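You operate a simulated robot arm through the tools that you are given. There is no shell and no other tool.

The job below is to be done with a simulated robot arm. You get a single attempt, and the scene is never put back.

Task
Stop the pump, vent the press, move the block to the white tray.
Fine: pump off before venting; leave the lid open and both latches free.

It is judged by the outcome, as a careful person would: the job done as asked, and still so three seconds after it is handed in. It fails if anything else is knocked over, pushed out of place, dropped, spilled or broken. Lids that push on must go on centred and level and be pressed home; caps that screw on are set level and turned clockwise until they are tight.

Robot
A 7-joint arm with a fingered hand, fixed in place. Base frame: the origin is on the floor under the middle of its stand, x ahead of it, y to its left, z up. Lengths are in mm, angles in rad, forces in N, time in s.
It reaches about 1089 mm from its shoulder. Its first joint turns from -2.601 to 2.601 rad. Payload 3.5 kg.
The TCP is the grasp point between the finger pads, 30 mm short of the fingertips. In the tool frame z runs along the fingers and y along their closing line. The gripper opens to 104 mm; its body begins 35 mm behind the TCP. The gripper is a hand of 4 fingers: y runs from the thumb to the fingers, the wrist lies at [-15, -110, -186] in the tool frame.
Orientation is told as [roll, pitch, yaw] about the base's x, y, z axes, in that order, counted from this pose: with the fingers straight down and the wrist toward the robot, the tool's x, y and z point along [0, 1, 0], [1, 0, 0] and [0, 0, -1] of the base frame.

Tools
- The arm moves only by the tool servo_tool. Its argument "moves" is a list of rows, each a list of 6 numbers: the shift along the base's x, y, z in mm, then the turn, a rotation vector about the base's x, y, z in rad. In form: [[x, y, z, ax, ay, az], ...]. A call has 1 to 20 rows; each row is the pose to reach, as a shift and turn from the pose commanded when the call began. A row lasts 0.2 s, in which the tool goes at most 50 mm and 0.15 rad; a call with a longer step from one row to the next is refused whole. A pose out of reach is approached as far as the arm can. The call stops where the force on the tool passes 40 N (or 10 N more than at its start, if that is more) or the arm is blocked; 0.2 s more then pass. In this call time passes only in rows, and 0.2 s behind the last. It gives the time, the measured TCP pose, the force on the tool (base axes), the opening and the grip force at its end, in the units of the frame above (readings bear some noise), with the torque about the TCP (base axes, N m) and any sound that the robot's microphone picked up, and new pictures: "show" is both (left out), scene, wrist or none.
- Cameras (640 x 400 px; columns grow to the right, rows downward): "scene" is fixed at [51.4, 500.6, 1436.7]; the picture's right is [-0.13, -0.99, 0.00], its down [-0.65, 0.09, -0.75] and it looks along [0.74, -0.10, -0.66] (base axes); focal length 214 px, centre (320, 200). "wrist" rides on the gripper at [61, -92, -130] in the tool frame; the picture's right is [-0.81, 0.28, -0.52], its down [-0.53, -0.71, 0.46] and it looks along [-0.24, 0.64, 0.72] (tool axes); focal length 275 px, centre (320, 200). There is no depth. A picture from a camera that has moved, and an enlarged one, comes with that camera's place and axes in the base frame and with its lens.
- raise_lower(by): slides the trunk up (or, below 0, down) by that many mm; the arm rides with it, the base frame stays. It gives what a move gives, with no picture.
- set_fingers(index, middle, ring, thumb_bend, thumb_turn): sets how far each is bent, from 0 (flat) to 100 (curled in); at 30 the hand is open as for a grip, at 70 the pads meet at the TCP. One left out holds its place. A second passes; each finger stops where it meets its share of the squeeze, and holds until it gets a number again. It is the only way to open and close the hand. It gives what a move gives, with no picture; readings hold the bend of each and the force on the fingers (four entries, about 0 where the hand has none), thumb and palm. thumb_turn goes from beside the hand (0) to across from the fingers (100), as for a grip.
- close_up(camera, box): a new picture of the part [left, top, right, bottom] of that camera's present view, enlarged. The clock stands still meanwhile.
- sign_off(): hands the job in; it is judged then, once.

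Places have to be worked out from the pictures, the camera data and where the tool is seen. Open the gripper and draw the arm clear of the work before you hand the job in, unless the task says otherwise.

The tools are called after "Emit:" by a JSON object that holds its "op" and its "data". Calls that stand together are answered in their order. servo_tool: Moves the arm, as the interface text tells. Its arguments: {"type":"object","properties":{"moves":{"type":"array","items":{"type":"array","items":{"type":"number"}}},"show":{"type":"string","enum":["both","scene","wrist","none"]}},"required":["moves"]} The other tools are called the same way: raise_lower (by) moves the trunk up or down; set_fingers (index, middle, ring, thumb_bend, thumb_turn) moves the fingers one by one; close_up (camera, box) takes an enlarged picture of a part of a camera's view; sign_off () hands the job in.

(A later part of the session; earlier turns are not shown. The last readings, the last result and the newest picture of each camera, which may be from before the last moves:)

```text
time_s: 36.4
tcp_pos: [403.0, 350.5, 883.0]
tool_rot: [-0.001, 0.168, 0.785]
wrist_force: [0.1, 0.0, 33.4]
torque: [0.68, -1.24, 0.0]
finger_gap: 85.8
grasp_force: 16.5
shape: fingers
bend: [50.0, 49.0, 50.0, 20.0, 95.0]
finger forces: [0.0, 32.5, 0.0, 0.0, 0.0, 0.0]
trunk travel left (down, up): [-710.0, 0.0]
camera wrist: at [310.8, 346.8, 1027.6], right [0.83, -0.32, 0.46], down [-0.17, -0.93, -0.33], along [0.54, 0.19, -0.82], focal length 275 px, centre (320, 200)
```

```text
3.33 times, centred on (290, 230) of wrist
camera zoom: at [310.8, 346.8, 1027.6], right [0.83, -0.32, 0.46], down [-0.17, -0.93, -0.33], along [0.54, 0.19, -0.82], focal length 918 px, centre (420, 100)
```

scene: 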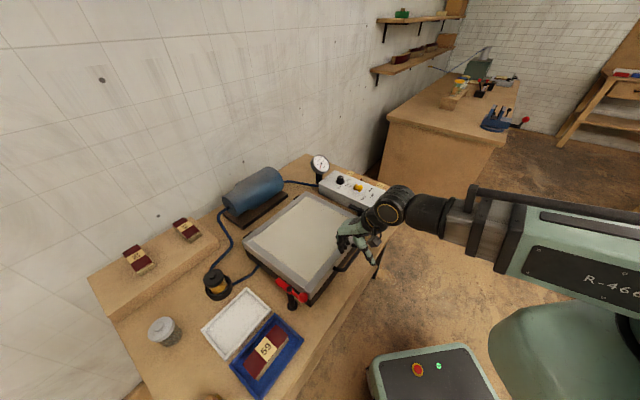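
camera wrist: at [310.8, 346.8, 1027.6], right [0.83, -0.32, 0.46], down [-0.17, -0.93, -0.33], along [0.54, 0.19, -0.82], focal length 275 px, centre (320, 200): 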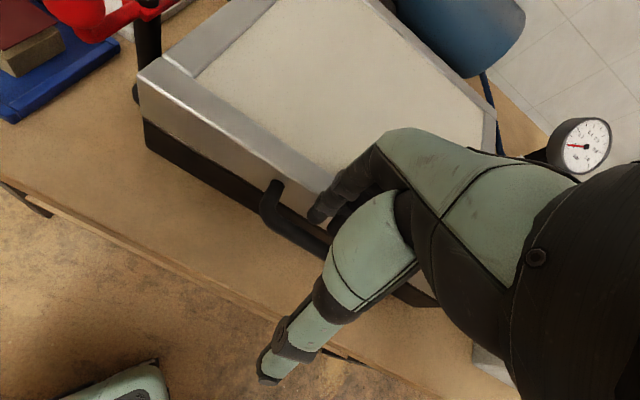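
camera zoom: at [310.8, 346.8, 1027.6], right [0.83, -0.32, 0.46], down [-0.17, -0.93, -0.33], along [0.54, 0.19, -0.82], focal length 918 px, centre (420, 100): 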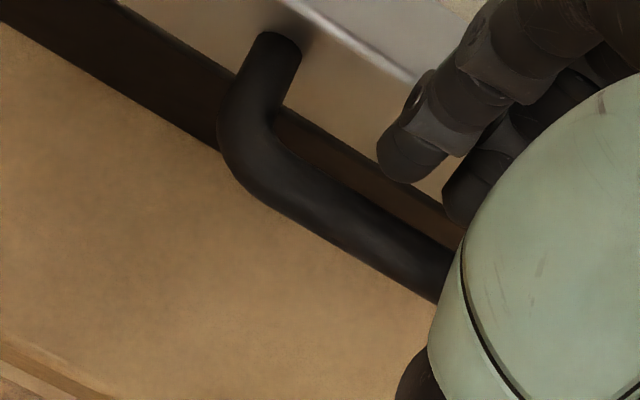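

The middle finger landed on the lid's front edge (contact torque puts it at F≈573). I'll lift off, bend the longer middle finger slightly more so it lines up with the index, and look.

Emit:
{"op": "servo_tool", "data": {"moves": [[1, 1, 10, 0, 0, 0], [2, 2, 22, 0, 0, 0]], "show": "none"}}

Emit:
{"op": "set_fingers", "data": {"index": 52, "middle": 57, "ring": 55}}

Emit:
{"op": "close_up", "data": {"camera": "scene", "box": [315, 220, 365, 270]}}

Emit:
{"op": "close_up", "data": {"camera": "wrist", "box": [220, 170, 360, 290]}}

```text
time_s: 37.0
tcp_pos: [405.7, 354.1, 900.4]
tool_rot: [0.0, 0.179, 0.786]
wrist_force: [0.2, -1.0, 0.4]
torque: [0.02, -0.05, 0.0]
finger_gap: 86.0
grasp_force: 0.0
shape: fingers
bend: [50.0, 50.0, 50.0, 20.0, 95.0]
finger forces: [0.1, 0.0, 0.1, 0.1, 0.0, 0.0]
trunk travel left (down, up): [-710.0, 0.0]
```

```text
time_s: 38.0
tcp_pos: [405.7, 354.4, 902.3]
tool_rot: [0.0, 0.176, 0.785]
wrist_force: [-0.2, -0.4, -0.1]
torque: [0.01, 0.01, 0.03]
finger_gap: 83.9
grasp_force: 0.1
shape: fingers
bend: [52.0, 56.0, 55.0, 20.0, 95.0]
finger forces: [0.0, 0.0, 0.0, 0.2, 0.1, 0.0]
trunk travel left (down, up): [-710.0, 0.0]
```

```text
8.00 times, centred on (340, 245) of scene
camera zoom: at [51.4, 500.6, 1436.7], right [-0.13, -0.99, 0.0], down [-0.65, 0.09, -0.75], along [0.74, -0.1, -0.66], focal length 1716 px, centre (160, -160)
```

zoom: 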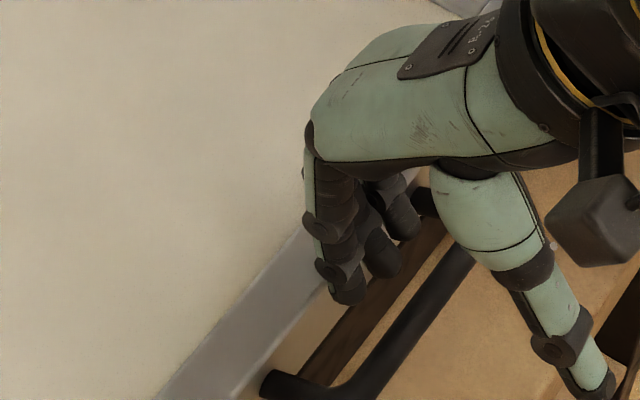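

```text
3.33 times, centred on (290, 230) of wrist
camera zoom: at [314.5, 349.9, 1046.6], right [0.83, -0.32, 0.46], down [-0.18, -0.93, -0.32], along [0.53, 0.19, -0.83], focal length 918 px, centre (420, 100)
```

zoom: 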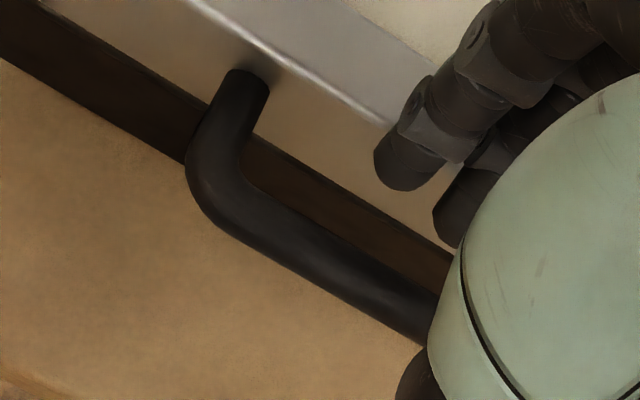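

The three tips now line up parallel to the bar and inside the gap. I'll descend another 20 mm along the finger axis and check the contact forces.

Emit:
{"op": "servo_tool", "data": {"moves": [[-0.9, -0.9, -7, 0, 0, 0], [-1.8, -1.8, -14, 0, 0, 0], [-2.6, -2.6, -20, 0, 0, 0]], "show": "none"}}

Emit:
{"op": "close_up", "data": {"camera": "scene", "box": [315, 220, 365, 270]}}

Emit:
{"op": "close_up", "data": {"camera": "wrist", "box": [220, 170, 360, 290]}}

```text
time_s: 38.8
tcp_pos: [403.7, 351.9, 880.6]
tool_rot: [0.0, 0.176, 0.786]
wrist_force: [-1.0, -0.4, 0.6]
torque: [0.02, -0.01, -0.01]
finger_gap: 83.5
grasp_force: 0.5
shape: fingers
bend: [52.0, 56.0, 55.0, 20.0, 95.0]
finger forces: [0.0, 1.1, 0.1, 0.0, 0.0, 0.0]
trunk travel left (down, up): [-710.0, 0.0]
```

```text
8.00 times, centred on (340, 245) of scene
camera zoom: at [51.4, 500.6, 1436.7], right [-0.13, -0.99, 0.0], down [-0.65, 0.09, -0.75], along [0.74, -0.1, -0.66], focal length 1716 px, centre (160, -160)
```

zoom: 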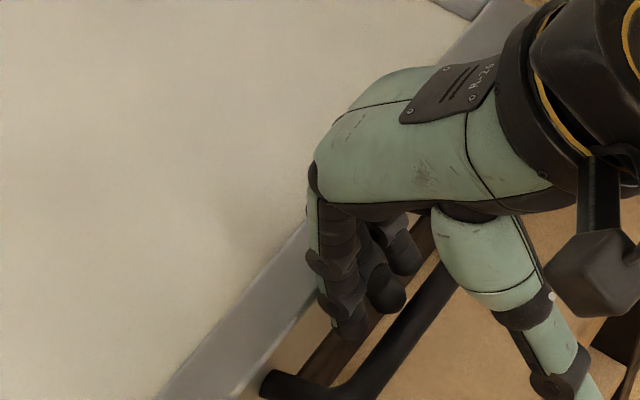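

```text
3.33 times, centred on (290, 230) of wrist
camera zoom: at [312.2, 347.8, 1026.0], right [0.83, -0.32, 0.46], down [-0.18, -0.93, -0.32], along [0.53, 0.19, -0.83], focal length 918 px, centre (420, 100)
```

zoom: 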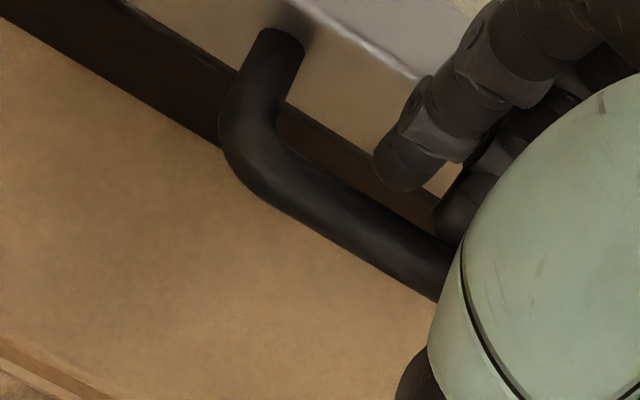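

The middle finger just touches the bar (1 N). I'll open it slightly and go on down.

Emit:
{"op": "set_fingers", "data": {"middle": 53}}

Emit:
{"op": "servo_tool", "data": {"moves": [[-0.8, -0.8, -6, 0, 0, 0], [-1.5, -1.5, -12, 0, 0, 0], [-2.2, -2.2, -17, 0, 0, 0]], "show": "none"}}

Emit:
{"op": "close_up", "data": {"camera": "scene", "box": [315, 220, 365, 270]}}

Emit:
{"op": "close_up", "data": {"camera": "wrist", "box": [220, 170, 360, 290]}}

```text
time_s: 39.8
tcp_pos: [403.9, 351.2, 880.7]
tool_rot: [-0.001, 0.176, 0.786]
wrist_force: [-2.7, -2.4, 1.3]
torque: [-0.03, -0.01, -0.07]
finger_gap: 83.9
grasp_force: 1.2
shape: fingers
bend: [52.0, 56.0, 55.0, 20.0, 95.0]
finger forces: [0.0, 3.1, 0.0, 0.1, 0.1, 0.1]
trunk travel left (down, up): [-710.0, 0.0]
```

```text
time_s: 40.6
tcp_pos: [400.8, 349.3, 865.7]
tool_rot: [0.0, 0.174, 0.785]
wrist_force: [-6.8, -7.9, 10.2]
torque: [0.14, -0.35, -0.15]
finger_gap: 83.7
grasp_force: 7.0
shape: fingers
bend: [52.0, 59.0, 55.0, 20.0, 95.0]
finger forces: [0.0, 13.7, 0.0, 0.0, 0.0, 0.0]
trunk travel left (down, up): [-710.0, 0.0]
```

```text
8.00 times, centred on (340, 245) of scene
camera zoom: at [51.4, 500.6, 1436.7], right [-0.13, -0.99, 0.0], down [-0.65, 0.09, -0.75], along [0.74, -0.1, -0.66], focal length 1716 px, centre (160, -160)
```

zoom: 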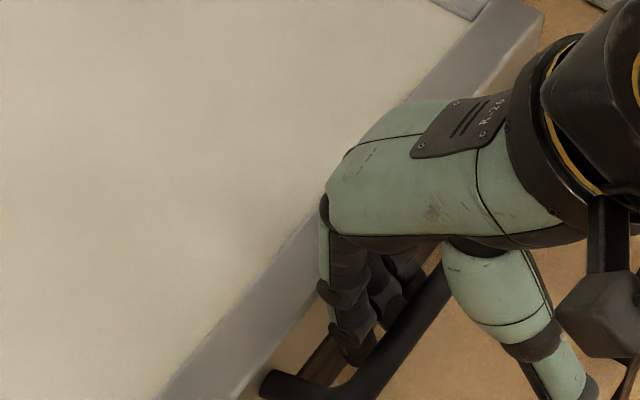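

```text
3.33 times, centred on (290, 230) of wrist
camera zoom: at [308.4, 343.4, 1011.0], right [0.83, -0.32, 0.46], down [-0.18, -0.93, -0.32], along [0.53, 0.19, -0.83], focal length 918 px, centre (420, 100)
```

zoom: 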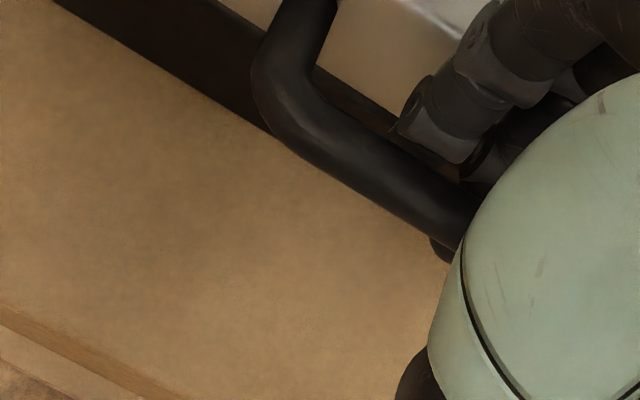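

The fingers are now past the bar; the middle one presses on the lid edge, so I'll relax it inward, then lower another 12 mm to get hook depth.

Emit:
{"op": "set_fingers", "data": {"middle": 61}}

Emit:
{"op": "servo_tool", "data": {"moves": [[-0.8, -0.8, -6, 0, 0, 0], [-1.5, -1.5, -12, 0, 0, 0]], "show": "none"}}

Emit:
{"op": "close_up", "data": {"camera": "scene", "box": [315, 220, 365, 270]}}

Emit:
{"op": "close_up", "data": {"camera": "wrist", "box": [220, 170, 360, 290]}}

```text
time_s: 41.6
tcp_pos: [401.5, 348.4, 864.3]
tool_rot: [0.0, 0.176, 0.785]
wrist_force: [0.0, -0.7, 0.3]
torque: [-0.03, 0.04, -0.01]
finger_gap: 83.7
grasp_force: 0.0
shape: fingers
bend: [52.0, 62.0, 55.0, 20.0, 95.0]
finger forces: [0.0, 0.9, 0.2, 0.1, 0.0, 0.0]
trunk travel left (down, up): [-710.0, 0.0]
```

```text
time_s: 42.2
tcp_pos: [397.3, 346.4, 851.3]
tool_rot: [0.0, 0.178, 0.785]
wrist_force: [-10.1, -9.3, 6.5]
torque: [0.22, -0.35, -0.23]
finger_gap: 83.5
grasp_force: 7.5
shape: fingers
bend: [52.0, 67.0, 56.0, 20.0, 95.0]
finger forces: [0.0, 12.6, 3.1, 0.0, 0.1, 0.0]
trunk travel left (down, up): [-710.0, 0.0]
```

```text
8.00 times, centred on (340, 245) of scene
camera zoom: at [51.4, 500.6, 1436.7], right [-0.13, -0.99, 0.0], down [-0.65, 0.09, -0.75], along [0.74, -0.1, -0.66], focal length 1716 px, centre (160, -160)
```

zoom: 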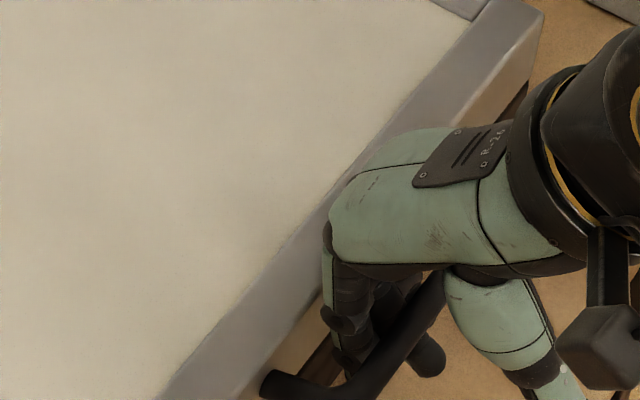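

```text
3.33 times, centred on (290, 230) of wrist
camera zoom: at [306.3, 341.9, 997.6], right [0.83, -0.32, 0.46], down [-0.18, -0.93, -0.32], along [0.53, 0.19, -0.83], focal length 918 px, centre (420, 100)
```

zoom: 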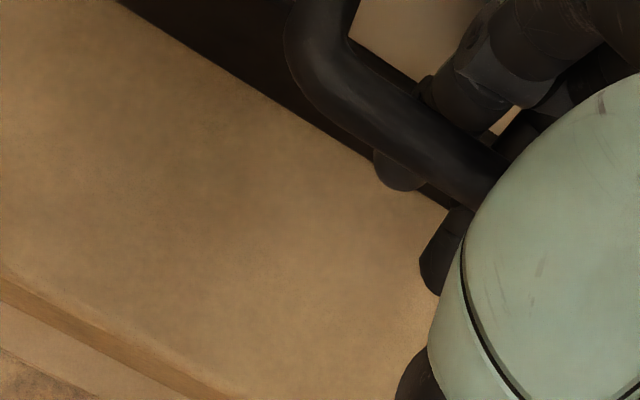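

Fingertips are visible under the bar on the robot side. I'll curl all three to form the hook.

Emit:
{"op": "set_fingers", "data": {"index": 72, "middle": 78, "ring": 74, "thumb_bend": 35}}

Emit:
{"op": "close_up", "data": {"camera": "scene", "box": [315, 220, 375, 280]}}

Emit:
{"op": "close_up", "data": {"camera": "wrist", "box": [220, 170, 360, 290]}}

```text
time_s: 43.2
tcp_pos: [400.7, 349.4, 851.4]
tool_rot: [0.0, 0.178, 0.783]
wrist_force: [9.1, 9.2, -4.7]
torque: [-0.06, 0.09, 0.05]
finger_gap: 46.2
grasp_force: 6.4
shape: fingers
bend: [72.0, 78.0, 74.0, 35.0, 96.0]
finger forces: [5.8, 3.4, 3.1, 0.0, 0.0, 0.0]
trunk travel left (down, up): [-710.0, 0.0]
```

```text
6.67 times, centred on (345, 250) of scene
camera zoom: at [51.4, 500.6, 1436.7], right [-0.13, -0.99, 0.0], down [-0.65, 0.09, -0.75], along [0.74, -0.1, -0.66], focal length 1430 px, centre (153, -133)
```

zoom: 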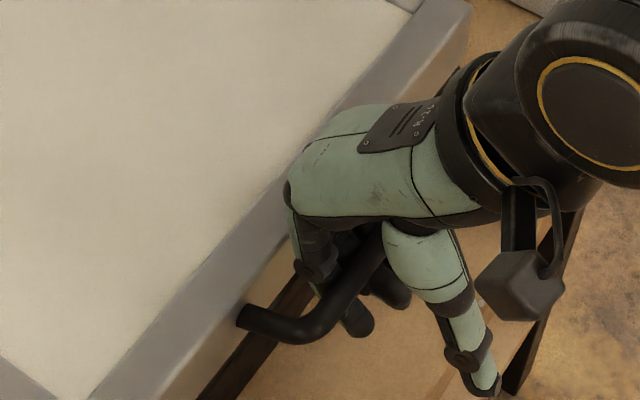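

```text
3.33 times, centred on (290, 230) of wrist
camera zoom: at [308.5, 344.0, 996.9], right [0.83, -0.32, 0.46], down [-0.18, -0.93, -0.32], along [0.53, 0.19, -0.83], focal length 918 px, centre (420, 100)
```

zoom: 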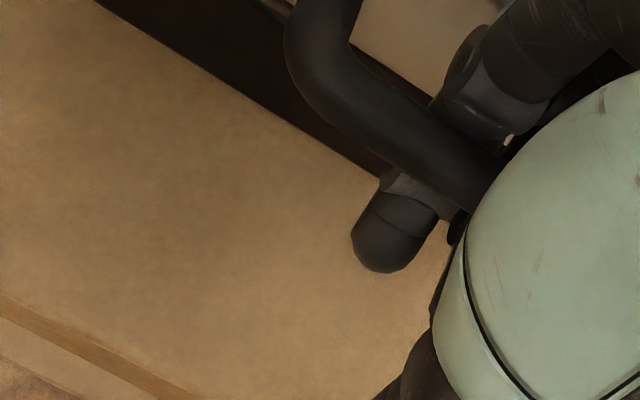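

The hook is well seated under the bar. I'll lift gently 30 mm along the arc around the rear hinge and see how the lid responds.

Emit:
{"op": "servo_tool", "data": {"moves": [[0, 0, 5, 0, 0, 0], [0, 0, 10, 0, 0, 0], [0.3, 0.3, 20, 0, 0, 0], [0.9, 0.9, 30, 0, 0, 0]], "show": "scene"}}

Emit:
{"op": "close_up", "data": {"camera": "scene", "box": [230, 170, 400, 310]}}

```text
time_s: 44.2
tcp_pos: [402.9, 350.3, 881.1]
tool_rot: [0.0, 0.176, 0.786]
wrist_force: [14.7, 10.4, -5.6]
torque: [-0.06, 0.14, 0.03]
finger_gap: 47.8
grasp_force: 9.2
shape: fingers
bend: [72.0, 78.0, 74.0, 35.0, 96.0]
finger forces: [8.3, 4.5, 4.8, 0.0, 0.0, 0.0]
trunk travel left (down, up): [-710.0, 0.0]
```

scene: 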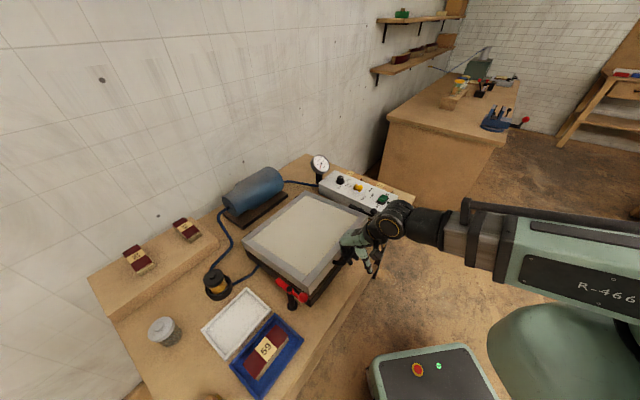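

```text
2.86 times, centred on (315, 240) of scene
camera zoom: at [51.4, 500.6, 1436.7], right [-0.13, -0.99, 0.0], down [-0.65, 0.09, -0.75], along [0.74, -0.1, -0.66], focal length 613 px, centre (334, 86)
```

zoom: 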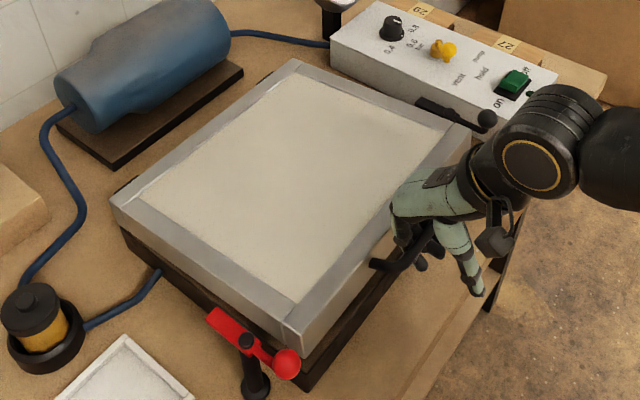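

The lid lifts freely with a light load. I'll continue along the arc to about 25°.

Emit:
{"op": "servo_tool", "data": {"moves": [[1.8, 1.8, 14.9, 0, 0, 0], [4.2, 4.2, 29.7, 0, 0, 0], [6.9, 6.9, 44.3, 0, 0, 0], [9.5, 9.5, 58.9, 0, 0, 0], [12.4, 12.4, 73.2, 0, 0, 0], [15.8, 15.8, 87.4, 0, 0, 0], [19.7, 19.7, 101.4, 0, 0, 0], [23.9, 23.9, 115.1, 0, 0, 0]], "show": "both"}}

Emit:
{"op": "close_up", "data": {"camera": "scene", "box": [230, 150, 400, 310]}}

```text
time_s: 46.1
tcp_pos: [428.5, 377.0, 995.7]
tool_rot: [0.001, 0.174, 0.785]
wrist_force: [21.3, 21.2, -16.6]
torque: [-0.14, 0.42, 0.23]
finger_gap: 53.9
grasp_force: 16.8
shape: fingers
bend: [72.0, 77.0, 73.0, 35.0, 96.0]
finger forces: [13.3, 9.1, 10.9, 0.0, 0.0, 0.1]
trunk travel left (down, up): [-710.0, 0.0]
stopped in row 8: the force on the tool passed its limit at 40 N (the readings are from after the stop); the commanded pose is now the measured one
camera wrist: at [337.0, 372.9, 1141.6], right [0.83, -0.32, 0.46], down [-0.18, -0.93, -0.32], along [0.53, 0.19, -0.83], focal length 275 px, centre (320, 200)
```

scene: 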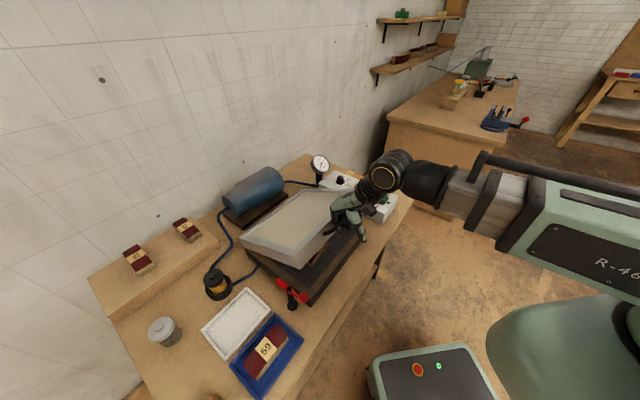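
wrist: 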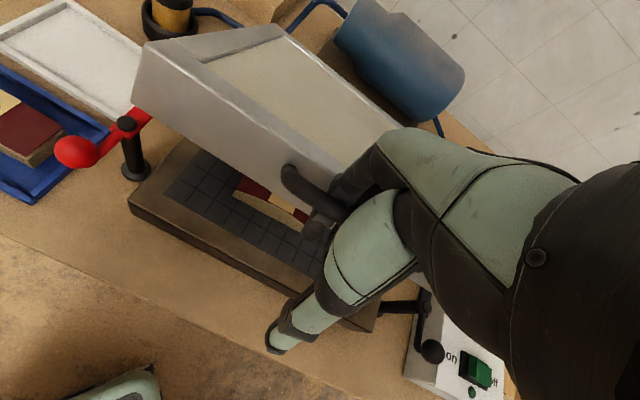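

```text
2.50 times, centred on (315, 230) of scene
camera zoom: at [51.4, 500.6, 1436.7], right [-0.13, -0.99, 0.0], down [-0.65, 0.09, -0.75], along [0.74, -0.1, -0.66], focal length 536 px, centre (332, 125)
```

zoom: 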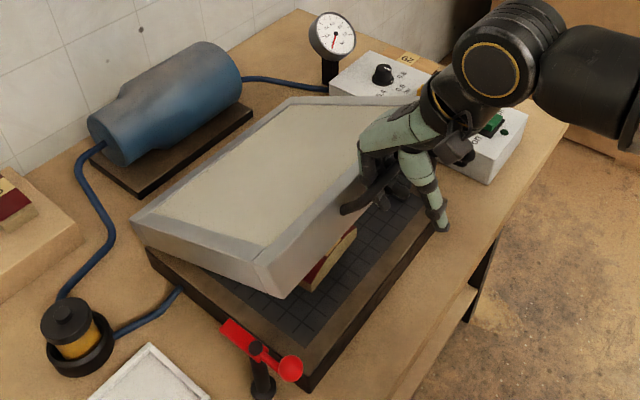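

The lid is about 25° open and the block is visible inside. The force shows my arc radius is a bit large, so I'll ease the hand toward the hinge and re-read.

Emit:
{"op": "servo_tool", "data": {"moves": [[3.2, 3.2, -2, 0, 0, 0], [6.4, 6.4, -4, 0, 0, 0]], "show": "none"}}

```text
time_s: 46.7
tcp_pos: [431.7, 380.0, 993.5]
tool_rot: [-0.001, 0.177, 0.784]
wrist_force: [7.7, 8.8, -5.6]
torque: [-0.05, 0.12, 0.07]
finger_gap: 47.9
grasp_force: 6.7
shape: fingers
bend: [72.0, 78.0, 74.0, 35.0, 96.0]
finger forces: [6.9, 3.0, 3.3, 0.0, 0.2, 0.0]
trunk travel left (down, up): [-710.0, 0.0]
```

Fitting the two points gives a hinge near F 889, U 812 and a radius of 345 mm. I'll continue on this corrected arc.

Emit:
{"op": "servo_tool", "data": {"moves": [[6.5, 6.5, 15.1, 0, 0, 0], [12.3, 12.3, 27.5, 0, 0, 0], [18.7, 18.7, 39.7, 0, 0, 0], [25.2, 25.2, 51.4, 0, 0, 0], [32.4, 32.4, 62.8, 0, 0, 0], [39.6, 39.6, 73.6, 0, 0, 0], [47.4, 47.4, 84.1, 0, 0, 0]], "show": "scene"}}

```text
time_s: 48.3
tcp_pos: [480.6, 429.2, 1078.6]
tool_rot: [0.0, 0.18, 0.786]
wrist_force: [8.8, 6.6, -14.3]
torque: [-0.13, 0.36, 0.0]
finger_gap: 47.6
grasp_force: 9.0
shape: fingers
bend: [72.0, 78.0, 74.0, 35.0, 96.0]
finger forces: [9.6, 3.9, 4.7, 0.1, 0.1, 0.0]
trunk travel left (down, up): [-710.0, 0.0]
```

scene: 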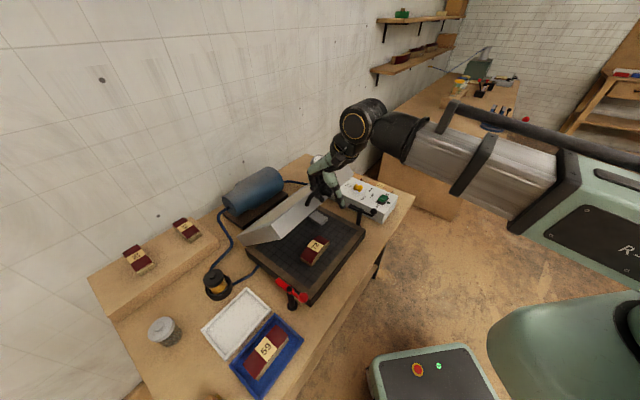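

Lid is near 43° and loads are modest. Continuing to about 65° of opening.

Emit:
{"op": "servo_tool", "data": {"moves": [[8, 8, 9.9, 0, 0, 0], [16.3, 16.3, 19.3, 0, 0, 0], [24.9, 24.9, 28.2, 0, 0, 0], [33.7, 33.7, 36.6, 0, 0, 0], [42.9, 42.9, 44.4, 0, 0, 0], [52.2, 52.2, 51.6, 0, 0, 0], [61.7, 61.7, 58.3, 0, 0, 0], [71.5, 71.5, 64.3, 0, 0, 0], [81.4, 81.4, 69.8, 0, 0, 0]], "show": "both"}}

Emit:
{"op": "close_up", "data": {"camera": "scene", "box": [210, 120, 390, 310]}}

```text
time_s: 50.3
tcp_pos: [562.7, 511.3, 1146.0]
tool_rot: [0.001, 0.181, 0.784]
wrist_force: [9.4, 4.7, -27.3]
torque: [-0.28, 0.58, -0.1]
finger_gap: 49.1
grasp_force: 12.6
shape: fingers
bend: [72.0, 77.0, 73.0, 35.0, 96.0]
finger forces: [12.6, 5.7, 6.9, 0.1, 0.0, 0.0]
trunk travel left (down, up): [-710.0, 0.0]
camera wrist: at [470.8, 507.0, 1291.5], right [0.83, -0.32, 0.46], down [-0.18, -0.93, -0.32], along [0.53, 0.18, -0.83], focal length 275 px, centre (320, 200)
```

scene: 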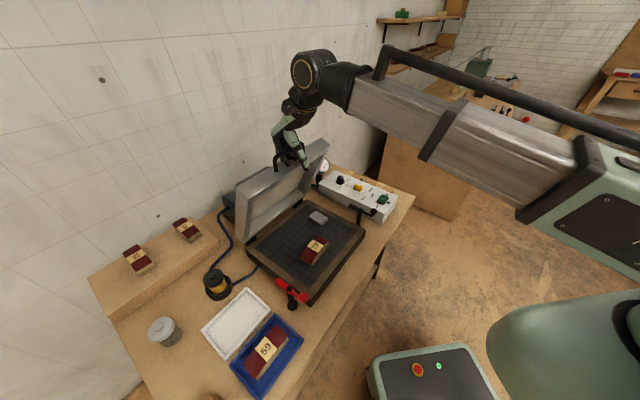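
wrist: 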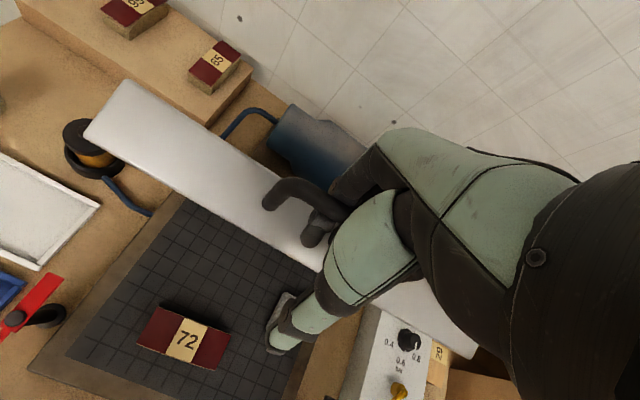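

```text
2.11 times, centred on (300, 215) of scene
camera zoom: at [51.4, 500.6, 1436.7], right [-0.13, -0.99, 0.0], down [-0.65, 0.09, -0.75], along [0.74, -0.1, -0.66], focal length 452 px, centre (362, 168)
```

zoom: 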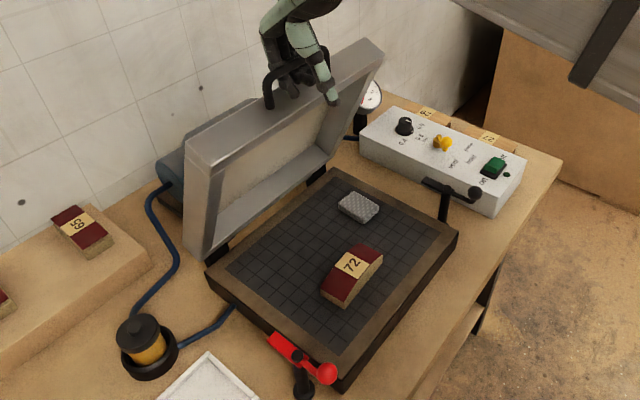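

The block inside is number 72. The lid is near 65°; I'll keep going with a slightly tighter radius.

Emit:
{"op": "servo_tool", "data": {"moves": [[11.4, 11.4, -0.9, 0, 0, 0], [21.4, 21.4, 3.2, 0, 0, 0], [31.5, 31.5, 6.8, 0, 0, 0], [41.8, 41.8, 9.6, 0, 0, 0], [52.2, 52.2, 11.9, 0, 0, 0], [62.6, 62.6, 13.5, 0, 0, 0]], "show": "both"}}

Emit:
{"op": "close_up", "data": {"camera": "scene", "box": [210, 100, 390, 250]}}

```text
time_s: 51.7
tcp_pos: [623.2, 571.9, 1162.7]
tool_rot: [-0.001, 0.174, 0.786]
wrist_force: [0.6, 0.4, 0.6]
torque: [0.03, 0.0, -0.01]
finger_gap: 40.8
grasp_force: 0.3
shape: fingers
bend: [72.0, 78.0, 74.0, 35.0, 96.0]
finger forces: [0.3, 0.1, 0.1, 0.0, 0.0, 0.1]
trunk travel left (down, up): [-710.0, 0.0]
camera wrist: at [531.0, 567.7, 1307.7], right [0.83, -0.32, 0.46], down [-0.18, -0.93, -0.32], along [0.53, 0.19, -0.83], focal length 275 px, centre (320, 200)
```

scene: 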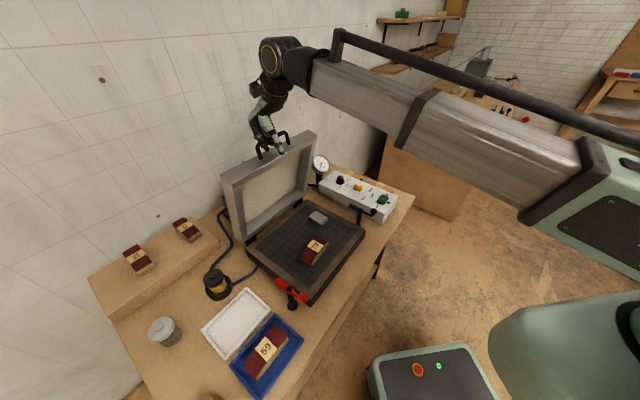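
wrist: 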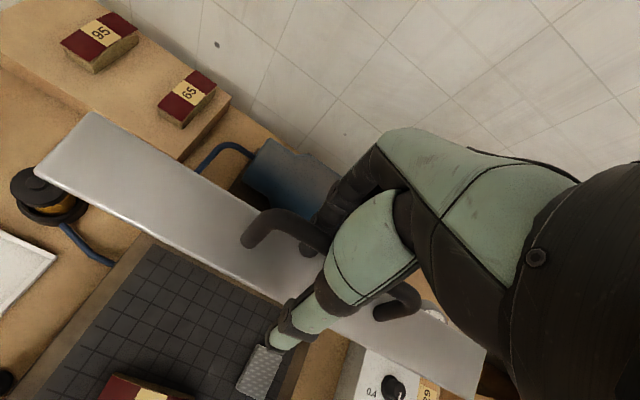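

```text
2.67 times, centred on (300, 175) of scene
camera zoom: at [51.4, 500.6, 1436.7], right [-0.13, -0.99, 0.0], down [-0.65, 0.09, -0.75], along [0.74, -0.1, -0.66], focal length 572 px, centre (373, 267)
```

zoom: 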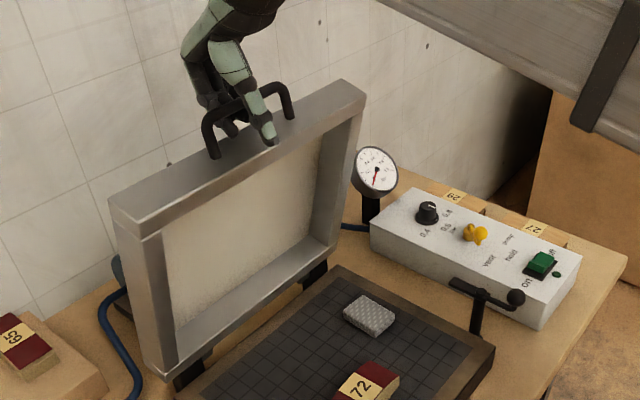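

The load vanished near 80°. I'll continue forward slowly to take the lid past vertical, with the thumb behind the bar.

Emit:
{"op": "servo_tool", "data": {"moves": [[10.5, 10.5, 0.9, 0, 0, 0], [20.9, 20.9, 1.3, 0, 0, 0], [31.3, 31.3, 0.9, 0, 0, 0], [41.7, 41.7, 0, 0, 0, 0]], "show": "both"}}

Emit:
{"op": "close_up", "data": {"camera": "scene", "box": [210, 100, 390, 250]}}

```text
time_s: 52.7
tcp_pos: [663.5, 610.5, 1161.8]
tool_rot: [0.0, 0.176, 0.786]
wrist_force: [-10.3, -10.4, -1.8]
torque: [0.19, -0.19, 0.07]
finger_gap: 52.2
grasp_force: 6.0
shape: fingers
bend: [72.0, 78.0, 74.0, 28.0, 95.0]
finger forces: [0.1, 0.1, 0.0, 0.0, 11.6, 0.1]
trunk travel left (down, up): [-710.0, 0.0]
camera wrist: at [572.0, 607.3, 1307.7], right [0.83, -0.32, 0.46], down [-0.18, -0.93, -0.32], along [0.53, 0.19, -0.83], focal length 275 px, centre (320, 200)
```

scene: 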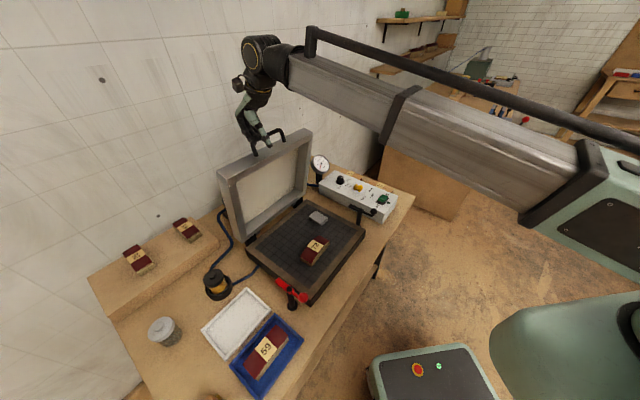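
wrist: 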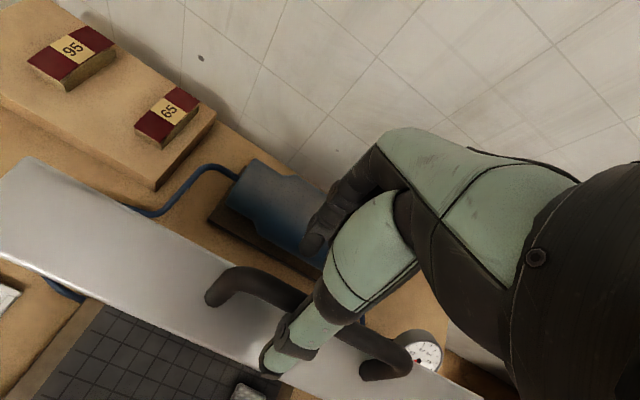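

```text
2.67 times, centred on (300, 175) of scene
camera zoom: at [51.4, 500.6, 1436.7], right [-0.13, -0.99, 0.0], down [-0.65, 0.09, -0.75], along [0.74, -0.1, -0.66], focal length 572 px, centre (373, 267)
```

zoom: 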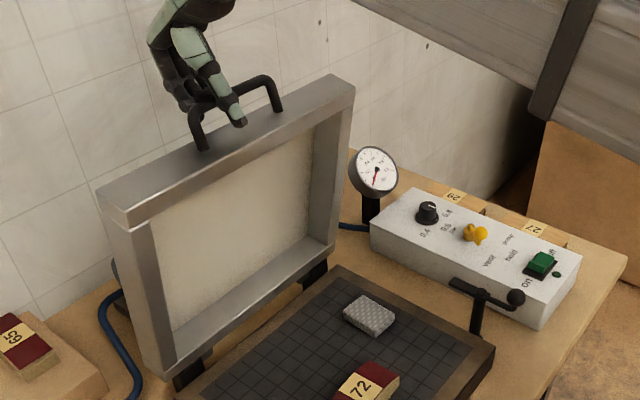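

The thumb presses the bar with about 14 N and the lid looks to be around 83°. I'll push a few mm more to tell whether this is its stop.

Emit:
{"op": "servo_tool", "data": {"moves": [[4, 4, 0, 0, 0, 0], [8, 8, 0, 0, 0, 0]], "show": "wrist"}}

Emit:
{"op": "close_up", "data": {"camera": "scene", "box": [210, 100, 390, 250]}}

```text
time_s: 53.3
tcp_pos: [671.4, 618.1, 1163.3]
tool_rot: [0.0, 0.175, 0.786]
wrist_force: [-20.2, -21.5, 2.3]
torque: [0.23, -0.14, 0.14]
finger_gap: 60.6
grasp_force: 11.5
shape: fingers
bend: [72.0, 78.0, 74.0, 16.0, 95.0]
finger forces: [0.1, 0.0, 0.0, 0.0, 22.9, 0.0]
trunk travel left (down, up): [-710.0, 0.0]
camera wrist: at [578.1, 613.9, 1309.2], right [0.83, -0.32, 0.46], down [-0.18, -0.93, -0.32], along [0.53, 0.19, -0.83], focal length 275 px, centre (320, 200)
```

wrist: 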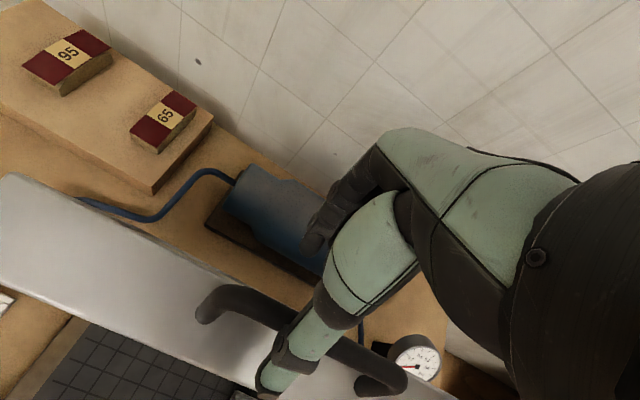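

```text
2.67 times, centred on (300, 175) of scene
camera zoom: at [51.4, 500.6, 1436.7], right [-0.13, -0.99, 0.0], down [-0.65, 0.09, -0.75], along [0.74, -0.1, -0.66], focal length 572 px, centre (373, 267)
```

zoom: 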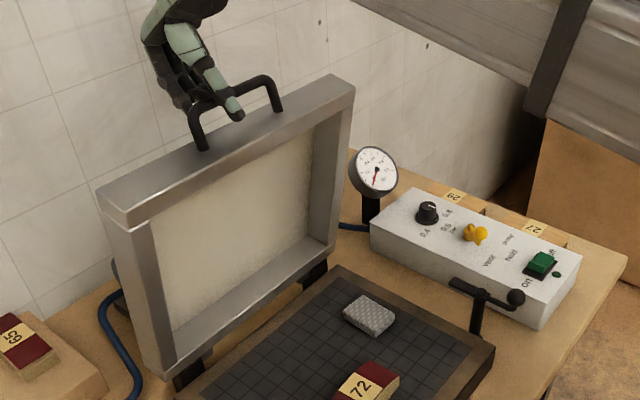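

The lid doesn't move further while the force rises, so it is at its open stop. I'll ease back a little, uncurl the fingers and check the lid stays by itself.

Emit:
{"op": "servo_tool", "data": {"moves": [[-7, -7, 0, 0, 0, 0], [-13, -13, 0, 0, 0, 0]], "show": "none"}}

Emit:
{"op": "set_fingers", "data": {"index": 45, "middle": 48, "ring": 45, "thumb_bend": 15}}

Emit:
{"op": "close_up", "data": {"camera": "scene", "box": [210, 100, 390, 250]}}

Emit:
{"op": "close_up", "data": {"camera": "wrist", "box": [100, 150, 460, 400]}}

```text
time_s: 53.9
tcp_pos: [659.6, 608.7, 1163.3]
tool_rot: [0.0, 0.173, 0.786]
wrist_force: [-1.4, -2.6, 6.3]
torque: [-0.15, 0.21, 0.02]
finger_gap: 47.1
grasp_force: 3.0
shape: fingers
bend: [72.0, 78.0, 74.0, 32.0, 96.0]
finger forces: [0.0, 0.0, 0.1, 0.1, 6.0, 0.1]
trunk travel left (down, up): [-710.0, 0.0]
```

```text
time_s: 54.9
tcp_pos: [660.6, 609.4, 1162.5]
tool_rot: [-0.001, 0.173, 0.785]
wrist_force: [0.5, 0.7, 0.2]
torque: [-0.02, -0.01, 0.01]
finger_gap: 96.3
grasp_force: 0.1
shape: fingers
bend: [45.0, 48.0, 45.0, 15.0, 94.0]
finger forces: [0.1, 0.0, 0.0, 0.0, 0.0, 0.1]
trunk travel left (down, up): [-710.0, 0.0]
```

```text
2.67 times, centred on (300, 175) of scene
camera zoom: at [51.4, 500.6, 1436.7], right [-0.13, -0.99, 0.0], down [-0.65, 0.09, -0.75], along [0.74, -0.1, -0.66], focal length 572 px, centre (373, 267)
```

zoom: 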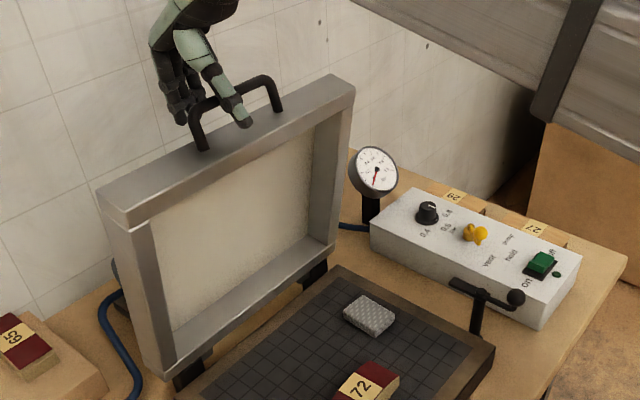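

```text
1.60 times, centred on (280, 275) of wrist
camera zoom: at [567.3, 604.6, 1306.9], right [0.83, -0.32, 0.46], down [-0.18, -0.93, -0.32], along [0.53, 0.19, -0.83], focal length 440 px, centre (384, 80)
```

zoom: 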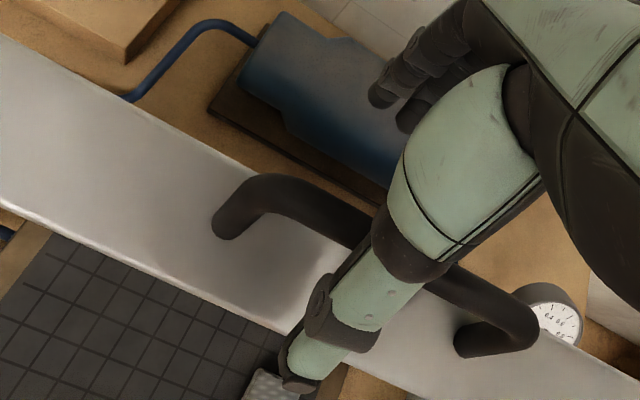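

The lid stays up by itself with no contact. I'll lift the hand straight up out of the handle and pull back.

Emit:
{"op": "servo_tool", "data": {"moves": [[0, 0, 30, 0, 0, 0], [0, 0, 60, 0, 0, 0], [0, 0, 95, 0, 0, 0], [-30, -30, 100, 0, 0, 0], [-60, -60, 100, 0, 0, 0], [-95, -95, 100, 0, 0, 0], [-130, -130, 100, 0, 0, 0]], "show": "both"}}

Emit:
{"op": "close_up", "data": {"camera": "scene", "box": [220, 180, 390, 320]}}

```text
time_s: 56.5
tcp_pos: [529.0, 477.5, 1261.2]
tool_rot: [-0.001, 0.174, 0.785]
wrist_force: [0.6, 0.1, -0.4]
torque: [-0.01, -0.02, -0.03]
finger_gap: 96.4
grasp_force: 0.0
shape: fingers
bend: [45.0, 48.0, 45.0, 15.0, 94.0]
finger forces: [0.1, 0.1, 0.0, 0.0, 0.1, 0.0]
trunk travel left (down, up): [-710.0, 0.0]
camera wrist: at [436.6, 473.4, 1406.7], right [0.83, -0.32, 0.46], down [-0.18, -0.93, -0.32], along [0.53, 0.19, -0.83], focal length 275 px, centre (320, 200)
```

scene: 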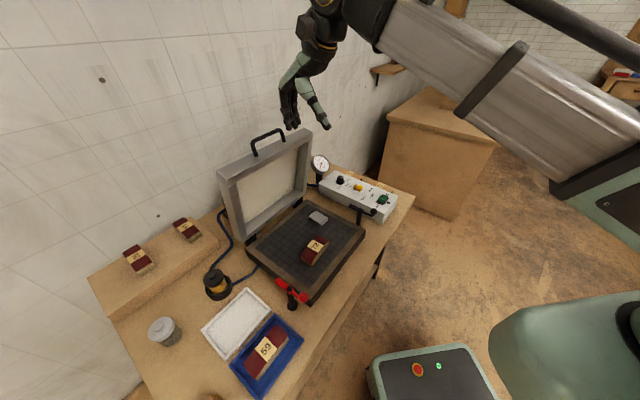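
wrist: 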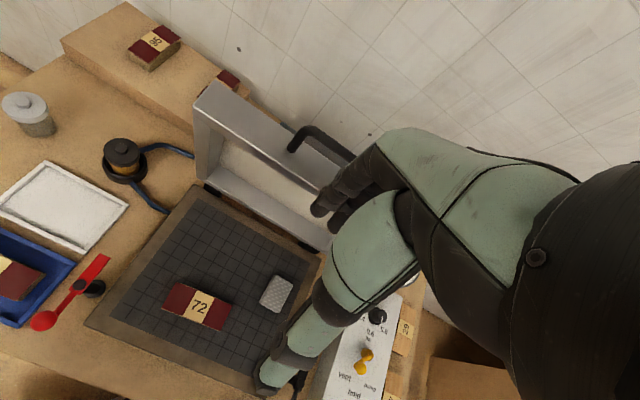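

```text
2.86 times, centred on (305, 250) of scene
camera zoom: at [51.4, 500.6, 1436.7], right [-0.13, -0.99, 0.0], down [-0.65, 0.09, -0.75], along [0.74, -0.1, -0.66], focal length 613 px, centre (363, 57)
```

zoom: 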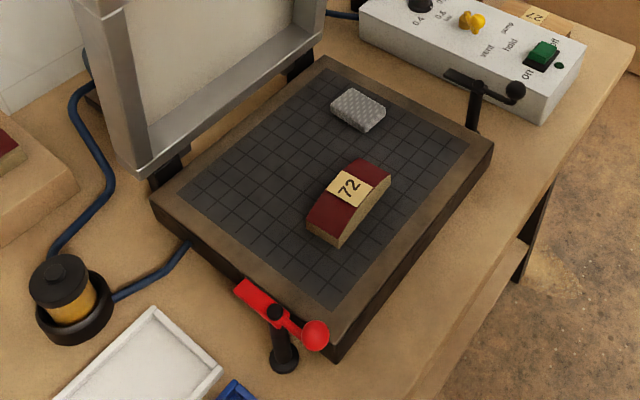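

The lid stays open on its own. Now I'll look closely at block 72, the tray and the surroundings to plan the grasp.

Emit:
{"op": "close_up", "data": {"camera": "wrist", "box": [110, 220, 310, 380]}}

Emit:
{"op": "close_up", "data": {"camera": "scene", "box": [285, 220, 345, 275]}}

Emit:
{"op": "close_up", "data": {"camera": "scene", "box": [190, 260, 320, 400]}}

Emit:
{"op": "close_up", "data": {"camera": "wrist", "box": [0, 120, 200, 340]}}

```text
2.50 times, centred on (210, 300) of wrist
camera zoom: at [436.6, 473.4, 1406.7], right [0.83, -0.32, 0.46], down [-0.18, -0.93, -0.32], along [0.53, 0.19, -0.83], focal length 688 px, centre (595, -50)
```

zoom: 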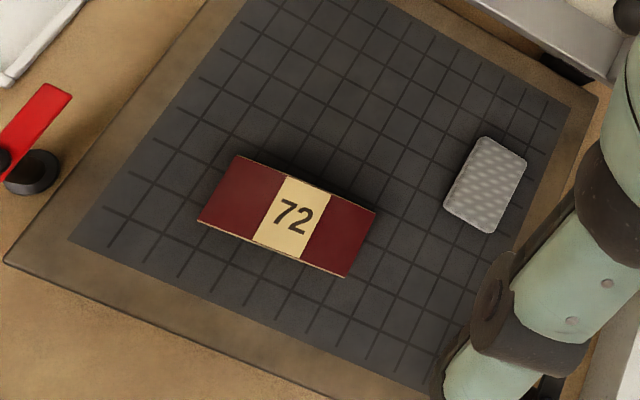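

```text
7.27 times, centred on (315, 248) of scene
camera zoom: at [51.4, 500.6, 1436.7], right [-0.13, -0.99, 0.0], down [-0.65, 0.09, -0.75], along [0.74, -0.1, -0.66], focal length 1560 px, centre (356, -146)
```

zoom: 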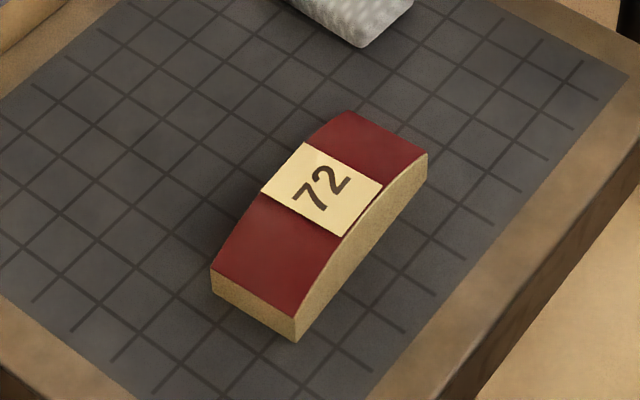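

```text
2.86 times, centred on (255, 330) of scene
camera zoom: at [51.4, 500.6, 1436.7], right [-0.13, -0.99, 0.0], down [-0.65, 0.09, -0.75], along [0.74, -0.1, -0.66], focal length 613 px, centre (506, -171)
```

zoom: 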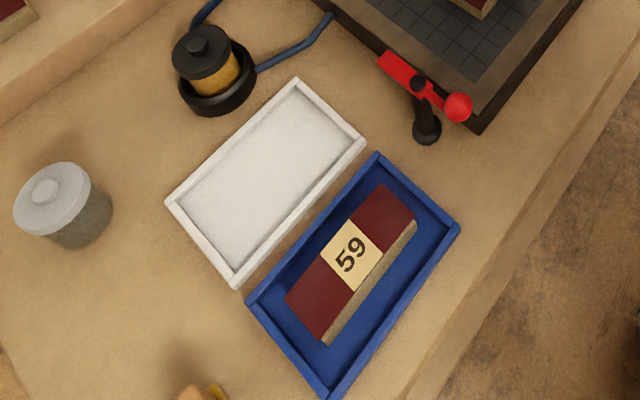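

```text
1.82 times, centred on (100, 230) of wrist
camera zoom: at [436.6, 473.4, 1406.7], right [0.83, -0.32, 0.46], down [-0.18, -0.93, -0.32], along [0.53, 0.19, -0.83], focal length 500 px, centre (720, 146)
```

zoom: 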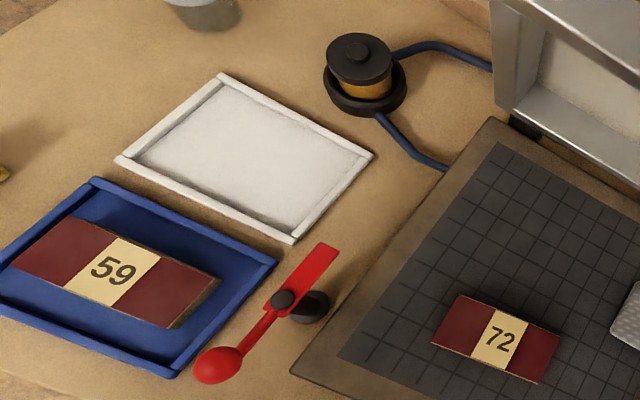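

Block 72 is arched, roughly 105×48 mm and 14–20 mm high, centred near L −20, F 667 and turned about 4°. I'll open the hand in grip shape, straighten the wrist, align with the block and go above it.

Emit:
{"op": "set_fingers", "data": {"index": 40, "middle": 42, "ring": 41, "thumb_bend": 38, "thumb_turn": 98}}

Emit:
{"op": "servo_tool", "data": {"moves": [[-7, -3, -42, 0.03, -0.03, 0.02], [-14, -6, -84, 0.06, -0.06, 0.04], [-21, -9, -126, 0.09, -0.09, 0.06], [-28, -12, -168, 0.1237, -0.1237, 0.075], [-35, -15, -210, 0.1237, -0.1237, 0.075], [-42, -17, -252, 0.1237, -0.1237, 0.075], [-46, -17.6, -290, 0.1237, -0.1237, 0.075]], "show": "both"}}

Emit:
{"op": "close_up", "data": {"camera": "scene", "box": [270, 180, 370, 280]}}

Emit:
{"op": "close_up", "data": {"camera": "wrist", "box": [150, 150, 400, 380]}}

```text
time_s: 57.5
tcp_pos: [529.4, 478.9, 1260.8]
tool_rot: [0.0, 0.174, 0.787]
wrist_force: [0.4, 0.2, 0.0]
torque: [-0.02, -0.01, 0.0]
finger_gap: 80.6
grasp_force: 0.0
shape: fingers
bend: [40.0, 42.0, 41.0, 38.0, 96.0]
finger forces: [0.0, 0.1, 0.0, 0.1, 0.0, 0.0]
trunk travel left (down, up): [-710.0, 0.0]
```

```text
time_s: 59.1
tcp_pos: [482.9, 460.0, 971.4]
tool_rot: [-0.008, 0.0, 0.861]
wrist_force: [1.0, 0.1, 0.0]
torque: [-0.03, 0.04, -0.03]
finger_gap: 80.5
grasp_force: 0.1
shape: fingers
bend: [40.0, 42.0, 41.0, 38.0, 96.0]
finger forces: [0.0, 0.0, 0.0, 0.0, 0.0, 0.0]
trunk travel left (down, up): [-710.0, 0.0]
camera wrist: at [375.1, 431.7, 1101.4], right [0.79, -0.32, 0.52], down [-0.06, -0.89, -0.45], along [0.61, 0.33, -0.72], focal length 275 px, centre (320, 200)
```

scene: 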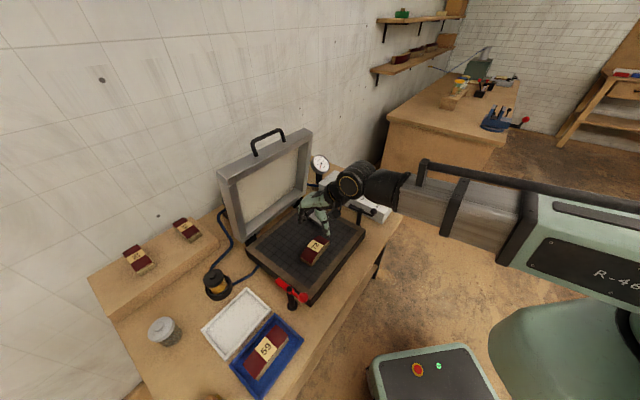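
wrist: 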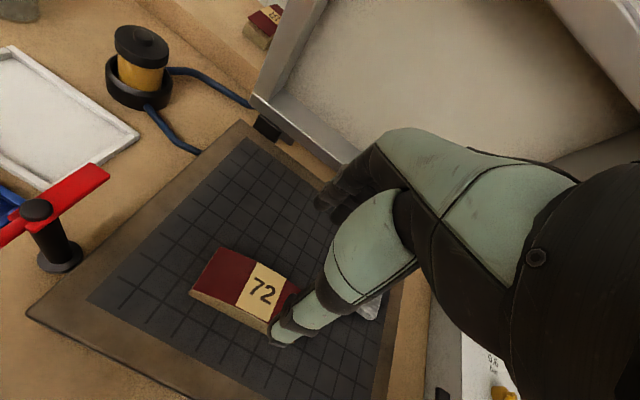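

```text
4.00 times, centred on (320, 230) of scene
camera zoom: at [51.4, 500.6, 1436.7], right [-0.13, -0.99, 0.0], down [-0.65, 0.09, -0.75], along [0.74, -0.1, -0.66], focal length 858 px, centre (320, 80)
```

zoom: 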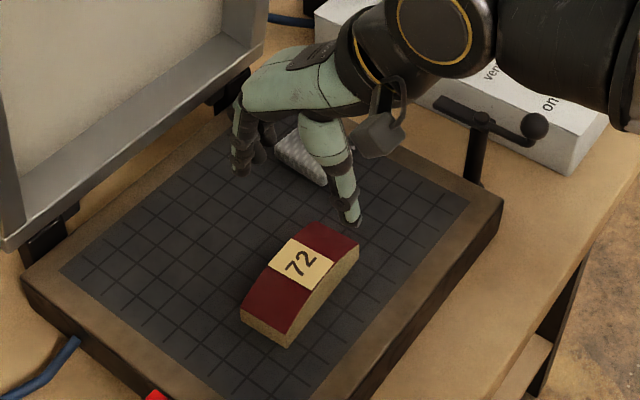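

```text
1.74 times, centred on (275, 265) of wrist
camera zoom: at [375.1, 431.7, 1101.4], right [0.79, -0.32, 0.52], down [-0.06, -0.89, -0.45], along [0.61, 0.33, -0.72], focal length 479 px, centre (398, 87)
```

zoom: 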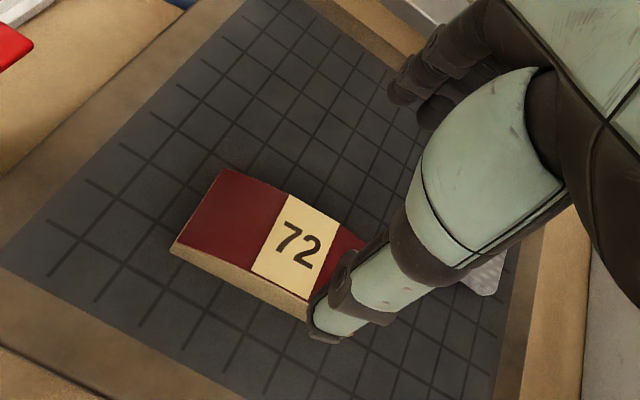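

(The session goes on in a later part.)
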